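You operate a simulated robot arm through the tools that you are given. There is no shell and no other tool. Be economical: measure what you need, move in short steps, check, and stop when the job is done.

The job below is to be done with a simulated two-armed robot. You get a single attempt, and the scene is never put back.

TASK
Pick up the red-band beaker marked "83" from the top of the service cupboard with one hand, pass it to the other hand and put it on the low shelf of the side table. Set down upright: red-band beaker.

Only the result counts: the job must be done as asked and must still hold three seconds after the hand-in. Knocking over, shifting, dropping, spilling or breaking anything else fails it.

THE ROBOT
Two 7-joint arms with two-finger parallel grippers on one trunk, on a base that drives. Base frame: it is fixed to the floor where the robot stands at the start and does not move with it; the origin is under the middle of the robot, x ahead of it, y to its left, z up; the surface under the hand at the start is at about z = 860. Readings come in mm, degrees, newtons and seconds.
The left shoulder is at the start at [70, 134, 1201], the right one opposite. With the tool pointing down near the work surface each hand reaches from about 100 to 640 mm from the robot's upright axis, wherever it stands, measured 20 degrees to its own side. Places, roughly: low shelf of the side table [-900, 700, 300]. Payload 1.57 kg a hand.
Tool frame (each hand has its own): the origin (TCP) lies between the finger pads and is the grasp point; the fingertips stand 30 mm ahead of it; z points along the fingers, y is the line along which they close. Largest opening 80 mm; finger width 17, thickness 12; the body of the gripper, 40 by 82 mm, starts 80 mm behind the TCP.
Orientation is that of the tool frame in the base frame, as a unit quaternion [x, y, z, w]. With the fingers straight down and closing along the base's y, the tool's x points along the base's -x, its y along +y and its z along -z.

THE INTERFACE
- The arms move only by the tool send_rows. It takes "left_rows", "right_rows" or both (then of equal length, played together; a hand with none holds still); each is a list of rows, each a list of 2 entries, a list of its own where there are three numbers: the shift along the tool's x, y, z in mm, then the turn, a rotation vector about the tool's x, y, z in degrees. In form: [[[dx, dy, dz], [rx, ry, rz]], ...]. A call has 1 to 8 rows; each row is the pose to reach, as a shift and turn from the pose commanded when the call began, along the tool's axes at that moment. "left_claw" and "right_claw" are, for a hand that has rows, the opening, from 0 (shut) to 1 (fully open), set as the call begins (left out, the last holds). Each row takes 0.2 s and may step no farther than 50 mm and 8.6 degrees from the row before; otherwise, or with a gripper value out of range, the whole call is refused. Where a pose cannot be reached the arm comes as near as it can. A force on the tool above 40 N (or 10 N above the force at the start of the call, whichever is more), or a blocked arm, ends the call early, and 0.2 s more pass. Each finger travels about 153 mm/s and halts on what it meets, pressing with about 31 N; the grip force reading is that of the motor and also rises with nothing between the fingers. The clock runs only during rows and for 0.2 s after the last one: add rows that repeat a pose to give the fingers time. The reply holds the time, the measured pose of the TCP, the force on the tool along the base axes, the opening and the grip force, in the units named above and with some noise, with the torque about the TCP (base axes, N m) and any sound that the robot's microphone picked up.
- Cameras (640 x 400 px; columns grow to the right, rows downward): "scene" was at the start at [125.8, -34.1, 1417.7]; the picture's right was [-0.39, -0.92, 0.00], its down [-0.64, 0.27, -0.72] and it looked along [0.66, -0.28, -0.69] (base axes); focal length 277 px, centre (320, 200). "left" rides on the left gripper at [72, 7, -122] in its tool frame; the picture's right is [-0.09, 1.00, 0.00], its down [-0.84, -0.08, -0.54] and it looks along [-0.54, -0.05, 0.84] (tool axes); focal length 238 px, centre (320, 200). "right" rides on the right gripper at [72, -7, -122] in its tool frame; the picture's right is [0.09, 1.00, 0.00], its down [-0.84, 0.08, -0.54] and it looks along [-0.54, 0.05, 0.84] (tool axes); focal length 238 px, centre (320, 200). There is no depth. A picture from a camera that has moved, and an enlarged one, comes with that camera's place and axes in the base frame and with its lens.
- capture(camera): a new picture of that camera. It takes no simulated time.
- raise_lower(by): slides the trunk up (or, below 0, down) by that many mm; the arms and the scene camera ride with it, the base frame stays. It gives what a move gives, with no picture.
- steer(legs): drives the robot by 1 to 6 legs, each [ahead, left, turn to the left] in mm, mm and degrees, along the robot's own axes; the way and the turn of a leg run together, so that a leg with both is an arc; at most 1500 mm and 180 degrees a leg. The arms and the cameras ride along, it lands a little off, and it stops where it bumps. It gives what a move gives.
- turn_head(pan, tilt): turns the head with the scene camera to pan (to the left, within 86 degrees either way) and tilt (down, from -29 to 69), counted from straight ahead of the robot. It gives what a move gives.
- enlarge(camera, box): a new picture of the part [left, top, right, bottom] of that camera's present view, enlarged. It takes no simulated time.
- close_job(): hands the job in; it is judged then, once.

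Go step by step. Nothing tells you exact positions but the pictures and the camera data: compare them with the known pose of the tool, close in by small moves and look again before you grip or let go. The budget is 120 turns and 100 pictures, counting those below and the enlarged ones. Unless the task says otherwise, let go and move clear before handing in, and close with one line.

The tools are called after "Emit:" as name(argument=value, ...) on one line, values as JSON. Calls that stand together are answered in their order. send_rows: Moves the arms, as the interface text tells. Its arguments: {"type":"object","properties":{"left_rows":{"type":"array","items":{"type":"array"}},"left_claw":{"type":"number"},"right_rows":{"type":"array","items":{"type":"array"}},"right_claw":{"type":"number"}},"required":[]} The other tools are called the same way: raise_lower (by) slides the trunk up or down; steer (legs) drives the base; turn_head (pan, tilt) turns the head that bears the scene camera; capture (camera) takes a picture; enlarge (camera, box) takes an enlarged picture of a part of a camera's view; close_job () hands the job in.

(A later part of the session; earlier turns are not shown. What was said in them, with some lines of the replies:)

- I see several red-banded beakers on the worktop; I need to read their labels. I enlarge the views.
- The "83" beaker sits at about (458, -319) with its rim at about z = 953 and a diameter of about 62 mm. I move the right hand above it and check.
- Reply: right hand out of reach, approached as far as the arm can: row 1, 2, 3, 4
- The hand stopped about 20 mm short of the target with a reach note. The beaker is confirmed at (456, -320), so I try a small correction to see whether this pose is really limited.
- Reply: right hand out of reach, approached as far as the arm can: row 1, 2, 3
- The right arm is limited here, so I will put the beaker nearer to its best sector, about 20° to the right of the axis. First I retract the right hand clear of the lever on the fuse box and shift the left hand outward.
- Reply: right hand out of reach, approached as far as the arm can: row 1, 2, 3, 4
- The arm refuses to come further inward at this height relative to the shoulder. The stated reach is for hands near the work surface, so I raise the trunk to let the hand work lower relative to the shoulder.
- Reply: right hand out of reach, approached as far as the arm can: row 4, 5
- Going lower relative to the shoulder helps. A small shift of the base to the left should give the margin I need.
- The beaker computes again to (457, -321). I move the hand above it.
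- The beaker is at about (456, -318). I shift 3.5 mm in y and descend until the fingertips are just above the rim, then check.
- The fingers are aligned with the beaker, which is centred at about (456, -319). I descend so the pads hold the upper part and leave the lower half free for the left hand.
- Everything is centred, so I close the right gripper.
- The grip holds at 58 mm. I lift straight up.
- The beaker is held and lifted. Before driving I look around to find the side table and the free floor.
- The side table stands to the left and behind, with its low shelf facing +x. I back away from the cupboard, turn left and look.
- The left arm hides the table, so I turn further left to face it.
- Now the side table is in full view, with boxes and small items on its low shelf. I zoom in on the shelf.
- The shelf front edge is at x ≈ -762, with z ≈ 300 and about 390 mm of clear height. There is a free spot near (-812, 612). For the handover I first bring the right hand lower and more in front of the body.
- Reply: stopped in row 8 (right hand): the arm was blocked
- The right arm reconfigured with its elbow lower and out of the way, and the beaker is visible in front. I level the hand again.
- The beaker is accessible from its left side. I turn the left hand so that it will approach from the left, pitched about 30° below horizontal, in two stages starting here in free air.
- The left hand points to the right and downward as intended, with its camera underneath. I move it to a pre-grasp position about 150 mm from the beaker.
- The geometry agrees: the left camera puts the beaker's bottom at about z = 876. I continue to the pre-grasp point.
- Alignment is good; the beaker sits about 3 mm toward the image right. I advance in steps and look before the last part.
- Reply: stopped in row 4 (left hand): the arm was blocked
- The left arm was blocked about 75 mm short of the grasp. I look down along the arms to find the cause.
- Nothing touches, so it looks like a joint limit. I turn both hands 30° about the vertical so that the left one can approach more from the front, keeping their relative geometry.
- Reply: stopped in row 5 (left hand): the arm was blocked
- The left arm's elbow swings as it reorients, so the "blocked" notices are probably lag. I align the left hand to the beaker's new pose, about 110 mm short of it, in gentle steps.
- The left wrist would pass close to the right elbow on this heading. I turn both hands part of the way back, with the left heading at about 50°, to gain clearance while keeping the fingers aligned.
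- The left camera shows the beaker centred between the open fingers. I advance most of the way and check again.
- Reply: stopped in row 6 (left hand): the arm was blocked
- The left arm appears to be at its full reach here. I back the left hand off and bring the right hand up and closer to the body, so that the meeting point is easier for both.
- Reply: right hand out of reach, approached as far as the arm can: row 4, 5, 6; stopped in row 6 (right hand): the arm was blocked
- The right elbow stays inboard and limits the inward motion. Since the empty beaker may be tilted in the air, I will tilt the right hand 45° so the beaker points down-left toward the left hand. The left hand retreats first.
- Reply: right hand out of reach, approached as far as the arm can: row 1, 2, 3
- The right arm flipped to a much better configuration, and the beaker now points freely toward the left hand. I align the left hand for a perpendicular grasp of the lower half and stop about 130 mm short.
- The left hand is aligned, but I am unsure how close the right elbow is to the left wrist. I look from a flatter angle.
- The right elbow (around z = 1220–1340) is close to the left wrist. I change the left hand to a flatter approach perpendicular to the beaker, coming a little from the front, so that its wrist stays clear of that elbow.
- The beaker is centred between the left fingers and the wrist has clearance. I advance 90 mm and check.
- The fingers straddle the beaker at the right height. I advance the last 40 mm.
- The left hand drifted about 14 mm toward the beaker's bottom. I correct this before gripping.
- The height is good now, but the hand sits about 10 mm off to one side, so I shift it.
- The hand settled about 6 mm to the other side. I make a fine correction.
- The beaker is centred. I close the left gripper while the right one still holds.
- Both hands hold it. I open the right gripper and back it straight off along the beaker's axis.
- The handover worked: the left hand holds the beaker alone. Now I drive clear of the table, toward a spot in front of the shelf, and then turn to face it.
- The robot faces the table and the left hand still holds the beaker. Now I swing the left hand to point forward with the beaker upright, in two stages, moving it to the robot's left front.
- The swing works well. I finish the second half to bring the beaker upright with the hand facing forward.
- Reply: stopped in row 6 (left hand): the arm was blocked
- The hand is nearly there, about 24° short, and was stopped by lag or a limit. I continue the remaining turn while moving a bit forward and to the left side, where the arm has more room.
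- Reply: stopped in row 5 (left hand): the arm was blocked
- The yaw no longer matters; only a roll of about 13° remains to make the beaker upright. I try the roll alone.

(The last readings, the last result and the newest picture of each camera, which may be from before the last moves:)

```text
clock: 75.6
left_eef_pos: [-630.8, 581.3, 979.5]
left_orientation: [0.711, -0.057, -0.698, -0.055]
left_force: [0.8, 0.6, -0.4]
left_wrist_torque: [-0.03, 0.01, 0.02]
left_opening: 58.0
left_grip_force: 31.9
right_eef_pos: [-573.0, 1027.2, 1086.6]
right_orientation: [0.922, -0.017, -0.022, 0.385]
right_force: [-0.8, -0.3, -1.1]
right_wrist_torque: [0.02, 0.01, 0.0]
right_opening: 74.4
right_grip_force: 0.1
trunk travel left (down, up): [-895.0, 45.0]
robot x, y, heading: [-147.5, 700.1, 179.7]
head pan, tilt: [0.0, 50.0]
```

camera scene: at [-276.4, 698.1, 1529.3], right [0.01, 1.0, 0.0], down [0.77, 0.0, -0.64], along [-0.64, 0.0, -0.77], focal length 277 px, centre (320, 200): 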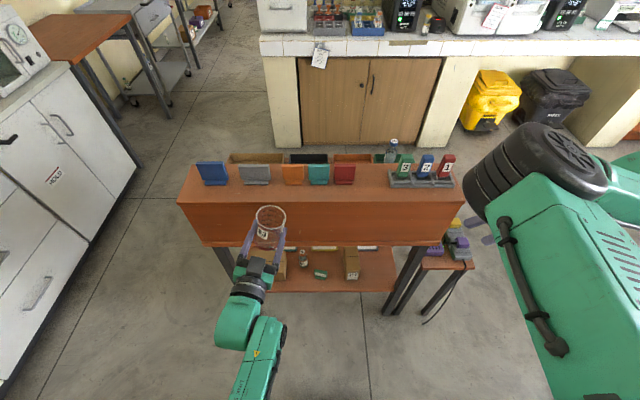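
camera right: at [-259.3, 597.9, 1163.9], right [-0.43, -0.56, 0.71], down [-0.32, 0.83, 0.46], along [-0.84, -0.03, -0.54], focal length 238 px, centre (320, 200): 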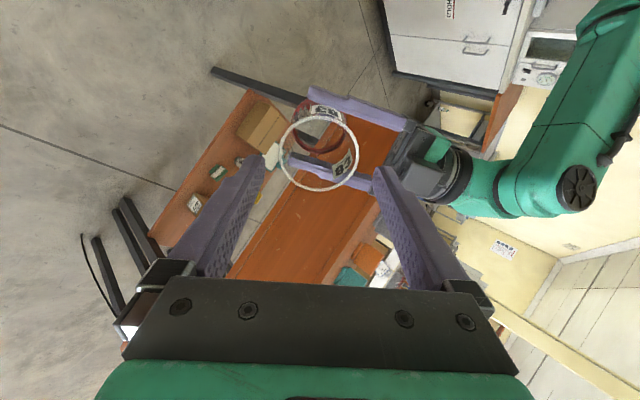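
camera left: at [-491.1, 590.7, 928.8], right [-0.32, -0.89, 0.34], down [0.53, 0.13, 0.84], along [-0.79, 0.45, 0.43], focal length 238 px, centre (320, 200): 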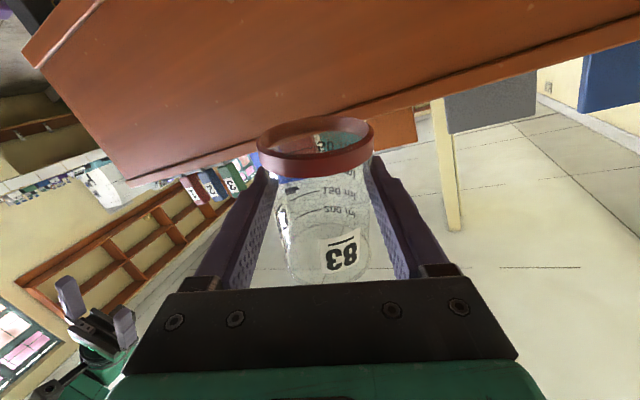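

The beaker is upright now. I add a slight 3° pitch correction and tuck the right hand back toward the body so it stays clear of the table.

Emit:
send_rows(right_rows=[[[25, 0, -10], [0, 0, 0]], [[50, 0, -20], [0, 0, 0]], [[75, 0, -30], [0, 0, 0]], [[100, 0, -40], [0, 0, 0]], [[100, 0, -40], [0, 0, 0]]], left_rows=[[[0, 0, 0], [0, -1, 0]], [[0, 0, 0], [0, -2, 0]], [[0, 0, 0], [0, -3, 0]], [[0, 0, 0], [0, -3, 0]], [[0, 0, 0], [0, -3, 0]]])

Emit:
capture(camera="scene")

```text
clock: 76.8
left_eef_pos: [-630.4, 581.3, 980.4]
left_orientation: [-0.693, 0.054, 0.717, 0.055]
left_force: [-0.7, -1.0, 0.1]
left_wrist_torque: [0.01, 0.02, 0.0]
left_opening: 58.0
left_grip_force: 31.4
right_eef_pos: [-471.1, 1050.8, 1112.3]
right_orientation: [0.923, -0.016, -0.023, 0.385]
right_force: [0.0, 0.2, 0.8]
right_wrist_torque: [-0.02, 0.01, 0.03]
right_opening: 74.3
right_grip_force: 0.1
trunk travel left (down, up): [-895.0, 45.0]
robot x, y, heading: [-151.6, 698.1, 179.7]
head pan, tilt: [0.0, 50.0]
```

```text
37 pictures are left
camera scene: at [-276.7, 698.3, 1529.3], right [0.01, 1.0, 0.0], down [0.77, 0.0, -0.64], along [-0.64, 0.0, -0.77], focal length 277 px, centre (320, 200)
```

scene: 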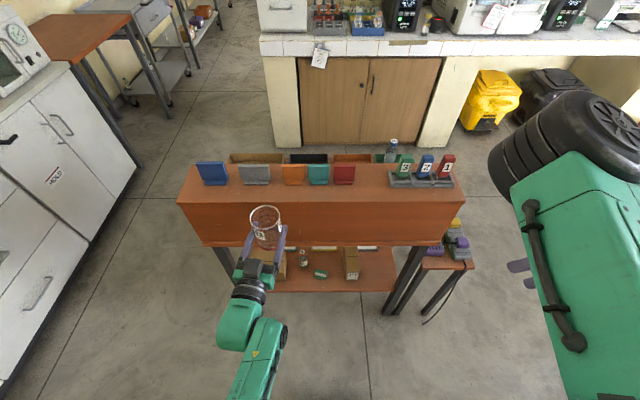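

Now I lower the trunk in steps and watch the clearances.

Emit:
raise_lower(by=-400)

Emit:
turn_head(pan=10, tilt=45)

Emit:
capture(camera="scene")

```text
clock: 80.6
left_eef_pos: [-630.8, 580.8, 579.7]
left_orientation: [-0.693, 0.054, 0.717, 0.055]
left_force: [-0.2, 0.3, -0.4]
left_wrist_torque: [0.01, -0.01, -0.01]
left_opening: 57.9
left_grip_force: 31.3
right_eef_pos: [-471.2, 1050.3, 711.9]
right_orientation: [0.922, -0.016, -0.023, 0.386]
right_force: [0.2, 0.7, -0.2]
right_wrist_torque: [0.04, -0.01, 0.0]
right_opening: 74.6
right_grip_force: 0.1
trunk travel left (down, up): [-495.0, 445.0]
robot x, y, heading: [-150.6, 695.6, 180.0]
head pan, tilt: [0.0, 50.0]
```

```text
clock: 81.3
left_eef_pos: [-630.2, 582.2, 580.1]
left_orientation: [-0.692, 0.054, 0.718, 0.055]
left_force: [-0.5, -0.3, -0.4]
left_wrist_torque: [0.04, 0.02, 0.0]
left_opening: 57.9
left_grip_force: 31.4
right_eef_pos: [-472.1, 1050.5, 711.7]
right_orientation: [0.922, -0.016, -0.023, 0.385]
right_force: [0.0, -0.1, -0.8]
right_wrist_torque: [0.01, 0.0, 0.0]
right_opening: 74.3
right_grip_force: 0.0
trunk travel left (down, up): [-495.0, 445.0]
robot x, y, heading: [-150.4, 695.2, 179.4]
head pan, tilt: [10.0, 45.0]
```

```text
36 pictures are left
camera scene: at [-279.5, 684.4, 1136.2], right [-0.17, 0.99, 0.0], down [0.7, 0.12, -0.71], along [-0.7, -0.12, -0.71], focal length 277 px, centre (320, 200)
```

scene: 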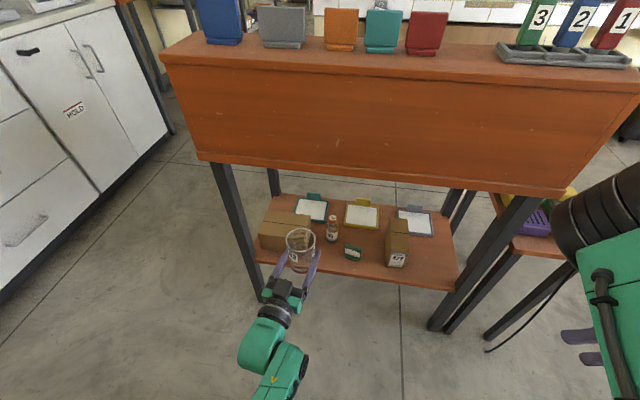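

I have a clear view of the shelf now and enlarge it.

Emit:
enlarge(camera="scene", box=[230, 180, 470, 330])

```text
2.67 times, centred on (350, 255) of scene
camera zoom: at [-279.5, 684.4, 1136.2], right [-0.17, 0.99, 0.0], down [0.7, 0.12, -0.71], along [-0.7, -0.12, -0.71], focal length 739 px, centre (240, 53)
```

zoom: 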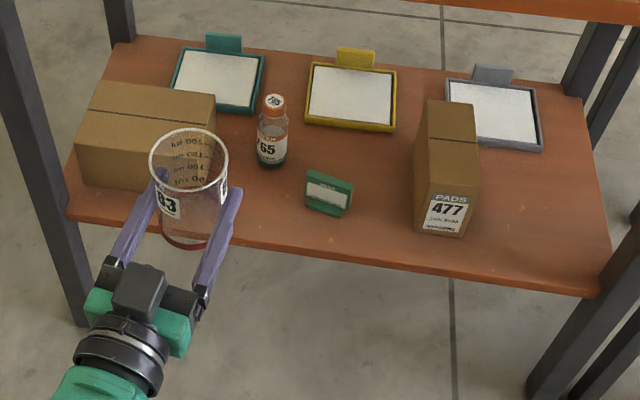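

The free spot is around (-820, 600), between the big box, the "65" bottle and the green sign. I lower the trunk to bring the beaker's bottom about 45 mm above the shelf level.

Emit:
raise_lower(by=-200)

Emit:
capture(camera="scene")

Emit:
capture(camera="left")

```text
clock: 83.5
left_eef_pos: [-630.2, 580.8, 381.6]
left_orientation: [-0.693, 0.055, 0.717, 0.055]
left_force: [0.0, 0.6, -0.3]
left_wrist_torque: [0.01, 0.02, 0.01]
left_opening: 57.8
left_grip_force: 31.3
right_eef_pos: [-471.3, 1050.5, 512.2]
right_orientation: [0.922, -0.015, -0.023, 0.386]
right_force: [0.7, 0.0, -0.8]
right_wrist_torque: [0.04, 0.03, 0.01]
right_opening: 74.4
right_grip_force: 0.1
trunk travel left (down, up): [-295.0, 645.0]
robot x, y, heading: [-149.6, 696.6, 179.7]
head pan, tilt: [10.0, 45.0]
```

```text
34 pictures are left
camera scene: at [-279.3, 684.3, 936.3], right [-0.17, 0.99, 0.0], down [0.7, 0.12, -0.71], along [-0.7, -0.12, -0.71], focal length 277 px, centre (320, 200)
```

scene: 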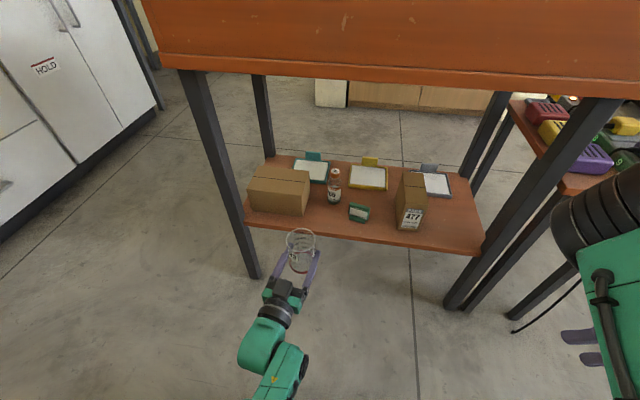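

```text
33 pictures are left
camera left: at [-513.3, 556.3, 304.2], right [-0.15, -0.98, 0.09], down [0.58, -0.01, 0.82], along [-0.8, 0.18, 0.57], focal length 238 px, centre (320, 200)
```

left: 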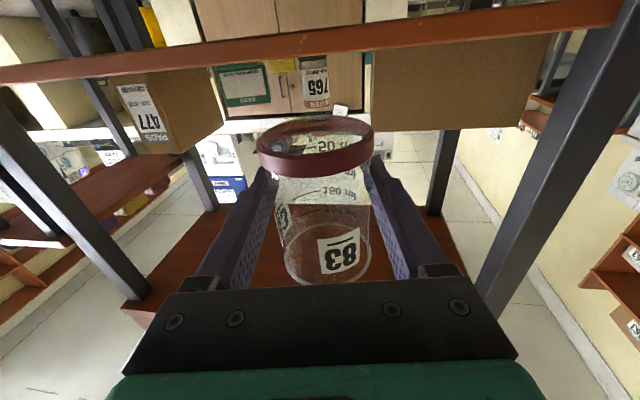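

From the three views the shelf top is at z ≈ 317 and its front edge at x ≈ -757, so I aim for beaker centre (-808, 600). I drive forward 100 mm with a small sideways correction.

Emit:
steer(legs=[[100, -18, 0]])

Emit:
capture(camera="scene")

Emit:
capture(camera="left")

```text
clock: 84.7
left_eef_pos: [-730.4, 599.8, 380.3]
left_orientation: [-0.693, 0.054, 0.717, 0.055]
left_force: [-0.7, 0.3, 0.0]
left_wrist_torque: [-0.02, 0.04, 0.02]
left_opening: 58.0
left_grip_force: 30.8
right_eef_pos: [-571.7, 1068.4, 510.5]
right_orientation: [0.922, -0.016, -0.022, 0.386]
right_force: [0.1, 0.5, 0.5]
right_wrist_torque: [0.0, 0.01, 0.02]
right_opening: 74.3
right_grip_force: 0.0
trunk travel left (down, up): [-295.0, 645.0]
robot x, y, heading: [-252.6, 718.2, 179.9]
head pan, tilt: [10.0, 45.0]
```

```text
32 pictures are left
camera scene: at [-380.2, 702.8, 936.2], right [-0.17, 0.99, 0.0], down [0.7, 0.12, -0.71], along [-0.7, -0.12, -0.71], focal length 277 px, centre (320, 200)
```

scene: 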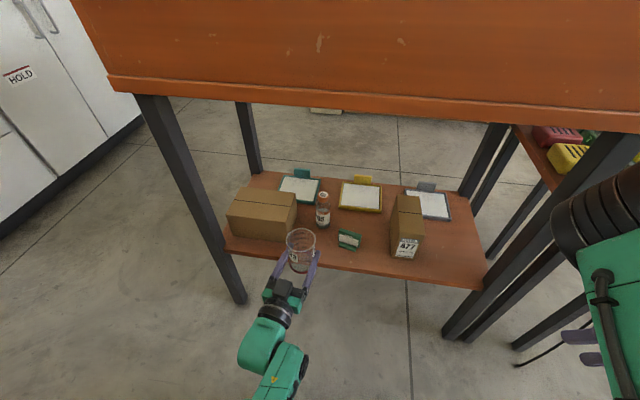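

```text
31 pictures are left
camera left: at [-613.8, 574.7, 303.9], right [-0.15, -0.98, 0.09], down [0.58, -0.01, 0.82], along [-0.8, 0.18, 0.57], focal length 238 px, centre (320, 200)
```

left: 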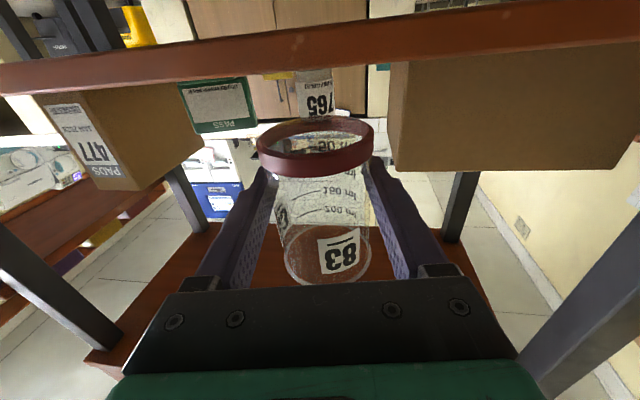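

The beaker's bottom is about 30 mm above the shelf edge and the path ahead is free. I extend the arm 72 mm forward over the shelf.

Emit:
send_rows(left_rows=[[[0.8, 4, 24], [0, 0, 0]], [[1.6, 8, 48], [0, 0, 0]], [[2.4, 12, 71], [0, 0, 0]], [[2.4, 12, 71], [0, 0, 0]], [[2.4, 12, 71], [0, 0, 0]]])

Emit:
enlarge(camera="scene", box=[210, 160, 450, 310])

Emit:
capture(camera="left")

```text
clock: 85.8
left_eef_pos: [-803.3, 598.6, 380.4]
left_orientation: [-0.693, 0.054, 0.717, 0.054]
left_force: [0.3, 0.4, -0.1]
left_wrist_torque: [0.0, 0.01, -0.01]
left_opening: 58.0
left_grip_force: 31.0
right_eef_pos: [-572.7, 1069.0, 511.0]
right_orientation: [0.922, -0.016, -0.023, 0.386]
right_force: [-0.1, -0.1, -0.7]
right_wrist_torque: [0.01, -0.01, 0.02]
right_opening: 74.1
right_grip_force: 0.1
trunk travel left (down, up): [-295.0, 645.0]
robot x, y, heading: [-249.3, 722.2, 179.6]
head pan, tilt: [10.0, 45.0]
```

```text
2.67 times, centred on (330, 235) of scene
camera zoom: at [-379.8, 702.7, 936.3], right [-0.17, 0.99, 0.0], down [0.7, 0.12, -0.71], along [-0.7, -0.12, -0.71], focal length 739 px, centre (293, 107)
```

zoom: 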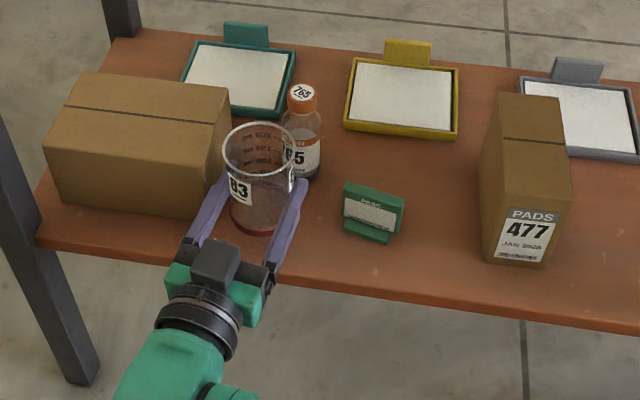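

```text
29 pictures are left
camera left: at [-686.1, 574.2, 304.1], right [-0.15, -0.98, 0.09], down [0.58, -0.01, 0.82], along [-0.8, 0.18, 0.57], focal length 238 px, centre (320, 200)
```

left: 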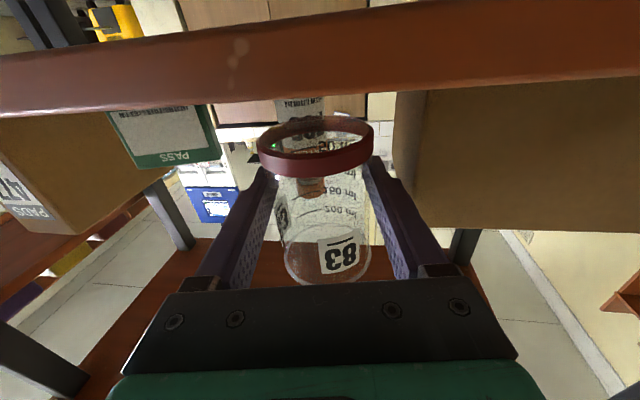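

The spot is clear all around. I lower most of the way and then watch the force for contact.

Emit:
send_rows(left_rows=[[[8, 0, 0], [0, 0, 0]], [[16, 0, 0], [0, 0, 0]], [[23, 0, 0], [0, 0, 0]], [[23, 0, 0], [0, 0, 0]]])

Emit:
enlarge(camera="scene", box=[250, 200, 370, 275])

Emit:
capture(camera="left")

```text
clock: 86.8
left_eef_pos: [-803.9, 598.1, 356.7]
left_orientation: [-0.692, 0.053, 0.718, 0.054]
left_force: [-0.8, -0.7, -0.8]
left_wrist_torque: [-0.01, -0.04, -0.01]
left_opening: 58.0
left_grip_force: 31.2
right_eef_pos: [-570.8, 1068.4, 510.9]
right_orientation: [0.922, -0.016, -0.023, 0.386]
right_force: [0.3, 0.4, 0.4]
right_wrist_torque: [0.01, -0.02, -0.01]
right_opening: 74.2
right_grip_force: 0.1
trunk travel left (down, up): [-295.0, 645.0]
robot x, y, heading: [-248.5, 717.9, 179.6]
head pan, tilt: [10.0, 45.0]
```

```text
5.33 times, centred on (310, 238) of scene
camera zoom: at [-379.9, 702.7, 936.2], right [-0.17, 0.99, 0.0], down [0.7, 0.12, -0.71], along [-0.7, -0.12, -0.71], focal length 1478 px, centre (373, 0)
```

zoom: 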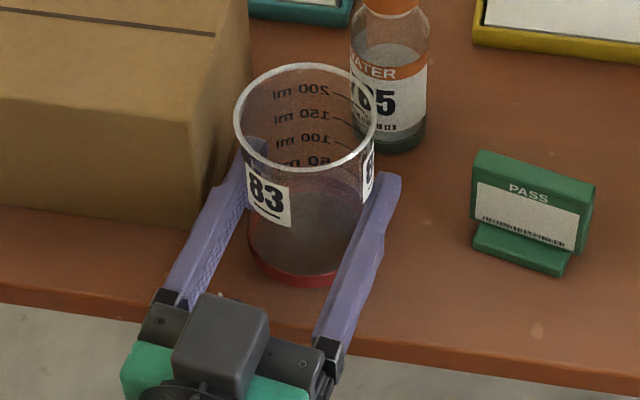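

```text
27 pictures are left
camera left: at [-686.5, 573.5, 280.7], right [-0.15, -0.98, 0.09], down [0.58, -0.01, 0.82], along [-0.8, 0.18, 0.57], focal length 238 px, centre (320, 200)
```

left: 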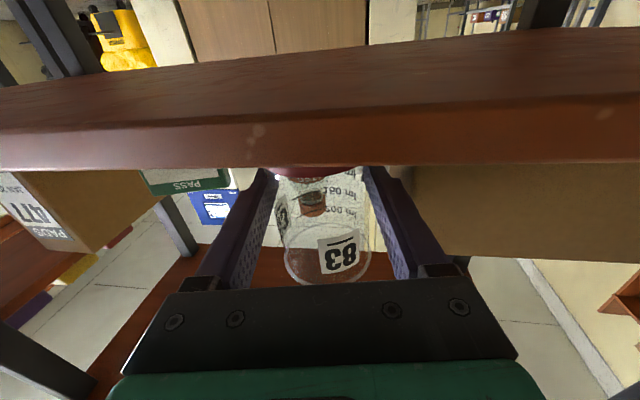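

The fingers have about 15–20 mm to the box. I lower in small steps watching the force.

Emit:
send_rows(left_rows=[[[2.5, 0, 0], [0, 0, 0]], [[5, 0, 0], [0, 0, 0]], [[5, 0, 0], [0, 0, 0]]])

```text
clock: 87.7
left_eef_pos: [-804.0, 598.8, 353.3]
left_orientation: [-0.692, 0.055, 0.718, 0.056]
left_force: [0.2, -0.8, 6.6]
left_wrist_torque: [0.13, 0.06, -0.01]
left_opening: 57.9
left_grip_force: 31.2
right_eef_pos: [-571.5, 1068.7, 511.8]
right_orientation: [0.922, -0.015, -0.024, 0.385]
right_force: [-0.5, 0.1, 0.7]
right_wrist_torque: [0.04, 0.0, 0.01]
right_opening: 74.6
right_grip_force: 0.1
trunk travel left (down, up): [-295.0, 645.0]
robot x, y, heading: [-252.2, 716.5, 179.9]
head pan, tilt: [10.0, 45.0]
```

Contact came at z ≈ 353, and the torque suggests the beaker leans about 2° toward +y. I lift slightly, correct the roll and touch down again.

Emit:
send_rows(left_rows=[[[-3, 0, 0], [0, 0, 0]], [[-3, 0, 0], [0, 0, -1.8]], [[-1, 0, 0], [0, 0, -1.8]], [[1, 0, 0], [0, 0, -1.8]], [[1, 0, 0], [0, 0, -1.8]]])

Emit:
enlarge(camera="scene", box=[250, 200, 370, 275])

```text
clock: 88.8
left_eef_pos: [-804.2, 598.4, 354.3]
left_orientation: [-0.69, 0.044, 0.719, 0.066]
left_force: [1.4, -2.4, 14.4]
left_wrist_torque: [-0.5, 0.1, 0.01]
left_opening: 57.7
left_grip_force: 31.0
right_eef_pos: [-570.9, 1069.5, 512.7]
right_orientation: [0.922, -0.015, -0.023, 0.385]
right_force: [-0.6, -0.2, -0.5]
right_wrist_torque: [0.0, 0.01, -0.03]
right_opening: 74.5
right_grip_force: 0.0
trunk travel left (down, up): [-295.0, 645.0]
robot x, y, heading: [-250.7, 714.9, 179.5]
head pan, tilt: [10.0, 45.0]
```

```text
5.33 times, centred on (310, 238) of scene
camera zoom: at [-377.7, 703.0, 936.7], right [-0.17, 0.99, 0.0], down [0.7, 0.12, -0.71], along [-0.7, -0.12, -0.71], focal length 1478 px, centre (373, 0)
```

zoom: 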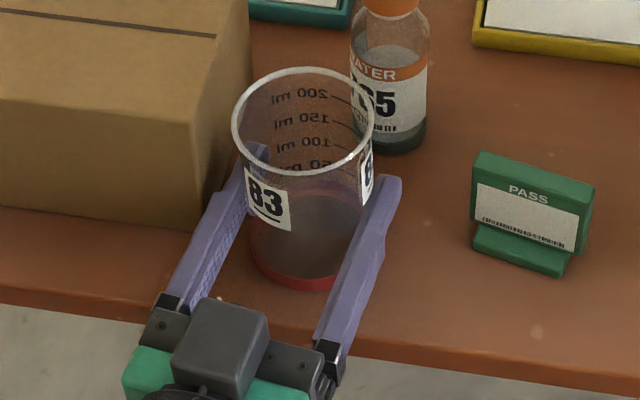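

The roll is now slightly over-corrected. I take half of it back and ease the pressure.

Emit:
send_rows(left_rows=[[[-2, 0, 0], [0, 0, 0]], [[-2, 0, 0], [0, 0, 1.2]], [[0, 0, 0], [0, 0, 1.2]], [[0, 0, 0], [0, 0, 1.2]]])

```text
clock: 89.8
left_eef_pos: [-803.1, 599.0, 353.3]
left_orientation: [-0.691, 0.052, 0.718, 0.059]
left_force: [1.1, 1.9, 16.0]
left_wrist_torque: [-0.24, -0.12, 0.0]
left_opening: 58.0
left_grip_force: 30.8
right_eef_pos: [-571.3, 1068.7, 512.2]
right_orientation: [0.923, -0.015, -0.023, 0.385]
right_force: [0.7, 0.3, -0.5]
right_wrist_torque: [0.01, -0.01, 0.01]
right_opening: 74.4
right_grip_force: 0.0
trunk travel left (down, up): [-295.0, 645.0]
robot x, y, heading: [-250.3, 713.9, 179.6]
head pan, tilt: [10.0, 45.0]
```

The load is now inside the beaker's footprint, so it stands flat. I ease the pressure and open the left gripper partway.

Emit:
send_rows(left_rows=[[[-1, 0, 0], [0, 0, 0]], [[-1, 0, 0], [0, 0, 0]]])

Emit:
send_rows(left_rows=[[[-1, 0, 0], [0, 0, 0]], [[-1, 0, 0], [0, 0, 0]], [[-1, 0, 0], [0, 0, 0]]], left_claw=0.88)

Emit:
enlarge(camera="scene", box=[250, 200, 370, 275])

```text
clock: 90.5
left_eef_pos: [-803.9, 600.2, 354.4]
left_orientation: [-0.693, 0.051, 0.717, 0.058]
left_force: [-1.5, 3.2, 14.2]
left_wrist_torque: [-0.14, -0.03, -0.02]
left_opening: 57.8
left_grip_force: 31.0
right_eef_pos: [-571.7, 1069.5, 511.8]
right_orientation: [0.922, -0.016, -0.024, 0.386]
right_force: [-0.5, 0.1, 0.8]
right_wrist_torque: [0.01, 0.01, 0.01]
right_opening: 74.5
right_grip_force: 0.1
trunk travel left (down, up): [-295.0, 645.0]
robot x, y, heading: [-248.2, 717.1, 179.5]
head pan, tilt: [10.0, 45.0]
```

```text
clock: 91.2
left_eef_pos: [-804.2, 598.5, 353.0]
left_orientation: [-0.694, 0.05, 0.716, 0.058]
left_force: [0.0, -0.1, -0.5]
left_wrist_torque: [-0.03, 0.04, 0.01]
left_opening: 70.5
left_grip_force: 0.1
right_eef_pos: [-571.8, 1068.9, 511.5]
right_orientation: [0.922, -0.016, -0.023, 0.386]
right_force: [0.0, -1.0, -0.2]
right_wrist_torque: [0.03, 0.03, 0.02]
right_opening: 74.4
right_grip_force: 0.1
trunk travel left (down, up): [-295.0, 645.0]
robot x, y, heading: [-250.0, 718.0, 179.2]
head pan, tilt: [10.0, 45.0]
```

```text
5.33 times, centred on (310, 238) of scene
camera zoom: at [-379.8, 702.6, 936.2], right [-0.17, 0.99, 0.0], down [0.7, 0.12, -0.71], along [-0.7, -0.12, -0.71], focal length 1478 px, centre (373, 0)
```

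zoom: 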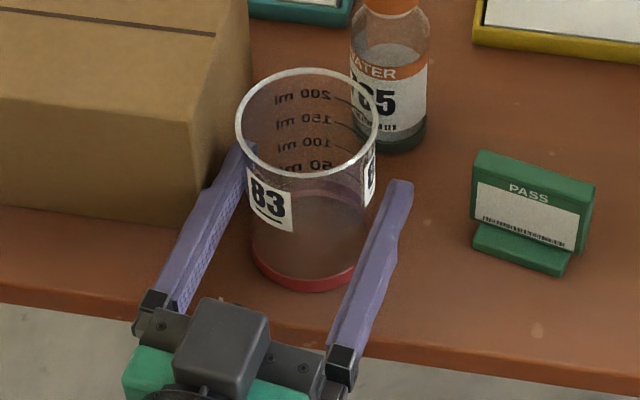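

The beaker stands upright and free of the fingers. I withdraw straight back along the fingers.

Emit:
send_rows(left_rows=[[[0, 0, -12], [0, 0, 0]], [[0, 0, -28], [0, 0, 0]], [[0, 0, -45], [0, 0, 0]], [[0, 0, -65], [0, 0, 0]], [[0, 0, -85], [0, 0, 0]], [[0, 0, -105], [0, 0, 0]], [[0, 0, -120], [0, 0, 0]]])

Emit:
capture(camera="scene")

```text
clock: 92.8
left_eef_pos: [-686.4, 579.9, 349.0]
left_orientation: [-0.693, 0.051, 0.717, 0.06]
left_force: [-0.6, -1.0, -0.2]
left_wrist_torque: [-0.04, 0.0, 0.02]
left_opening: 70.6
left_grip_force: 0.1
right_eef_pos: [-572.1, 1069.5, 511.9]
right_orientation: [0.922, -0.016, -0.023, 0.386]
right_force: [-0.5, -0.9, -0.7]
right_wrist_torque: [0.03, -0.01, -0.03]
right_opening: 74.1
right_grip_force: 0.1
trunk travel left (down, up): [-295.0, 645.0]
robot x, y, heading: [-249.7, 717.3, 179.6]
head pan, tilt: [10.0, 45.0]
```

```text
24 pictures are left
camera scene: at [-379.7, 702.7, 936.3], right [-0.17, 0.99, 0.0], down [0.7, 0.12, -0.71], along [-0.7, -0.12, -0.71], focal length 277 px, centre (320, 200)
```

scene: 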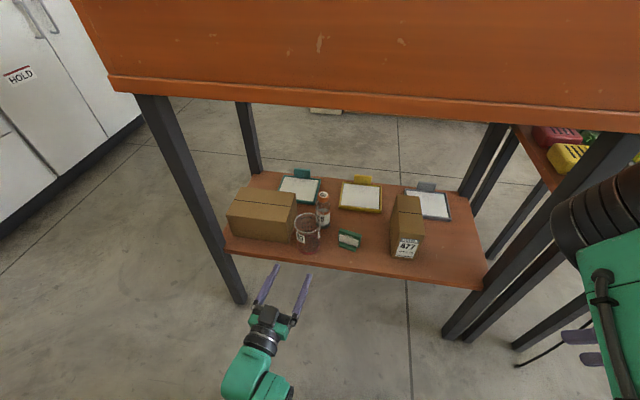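

The beaker stands upright on the low shelf with both hands clear and its neighbours undisturbed. I hand in.

Emit:
close_job()

```text
The job is handed in.
```

The red-band beaker "83" was picked up with the right hand, passed to the left hand, and set upright on the low shelf of the side table. Both hands are clear and I saw nothing else disturbed.
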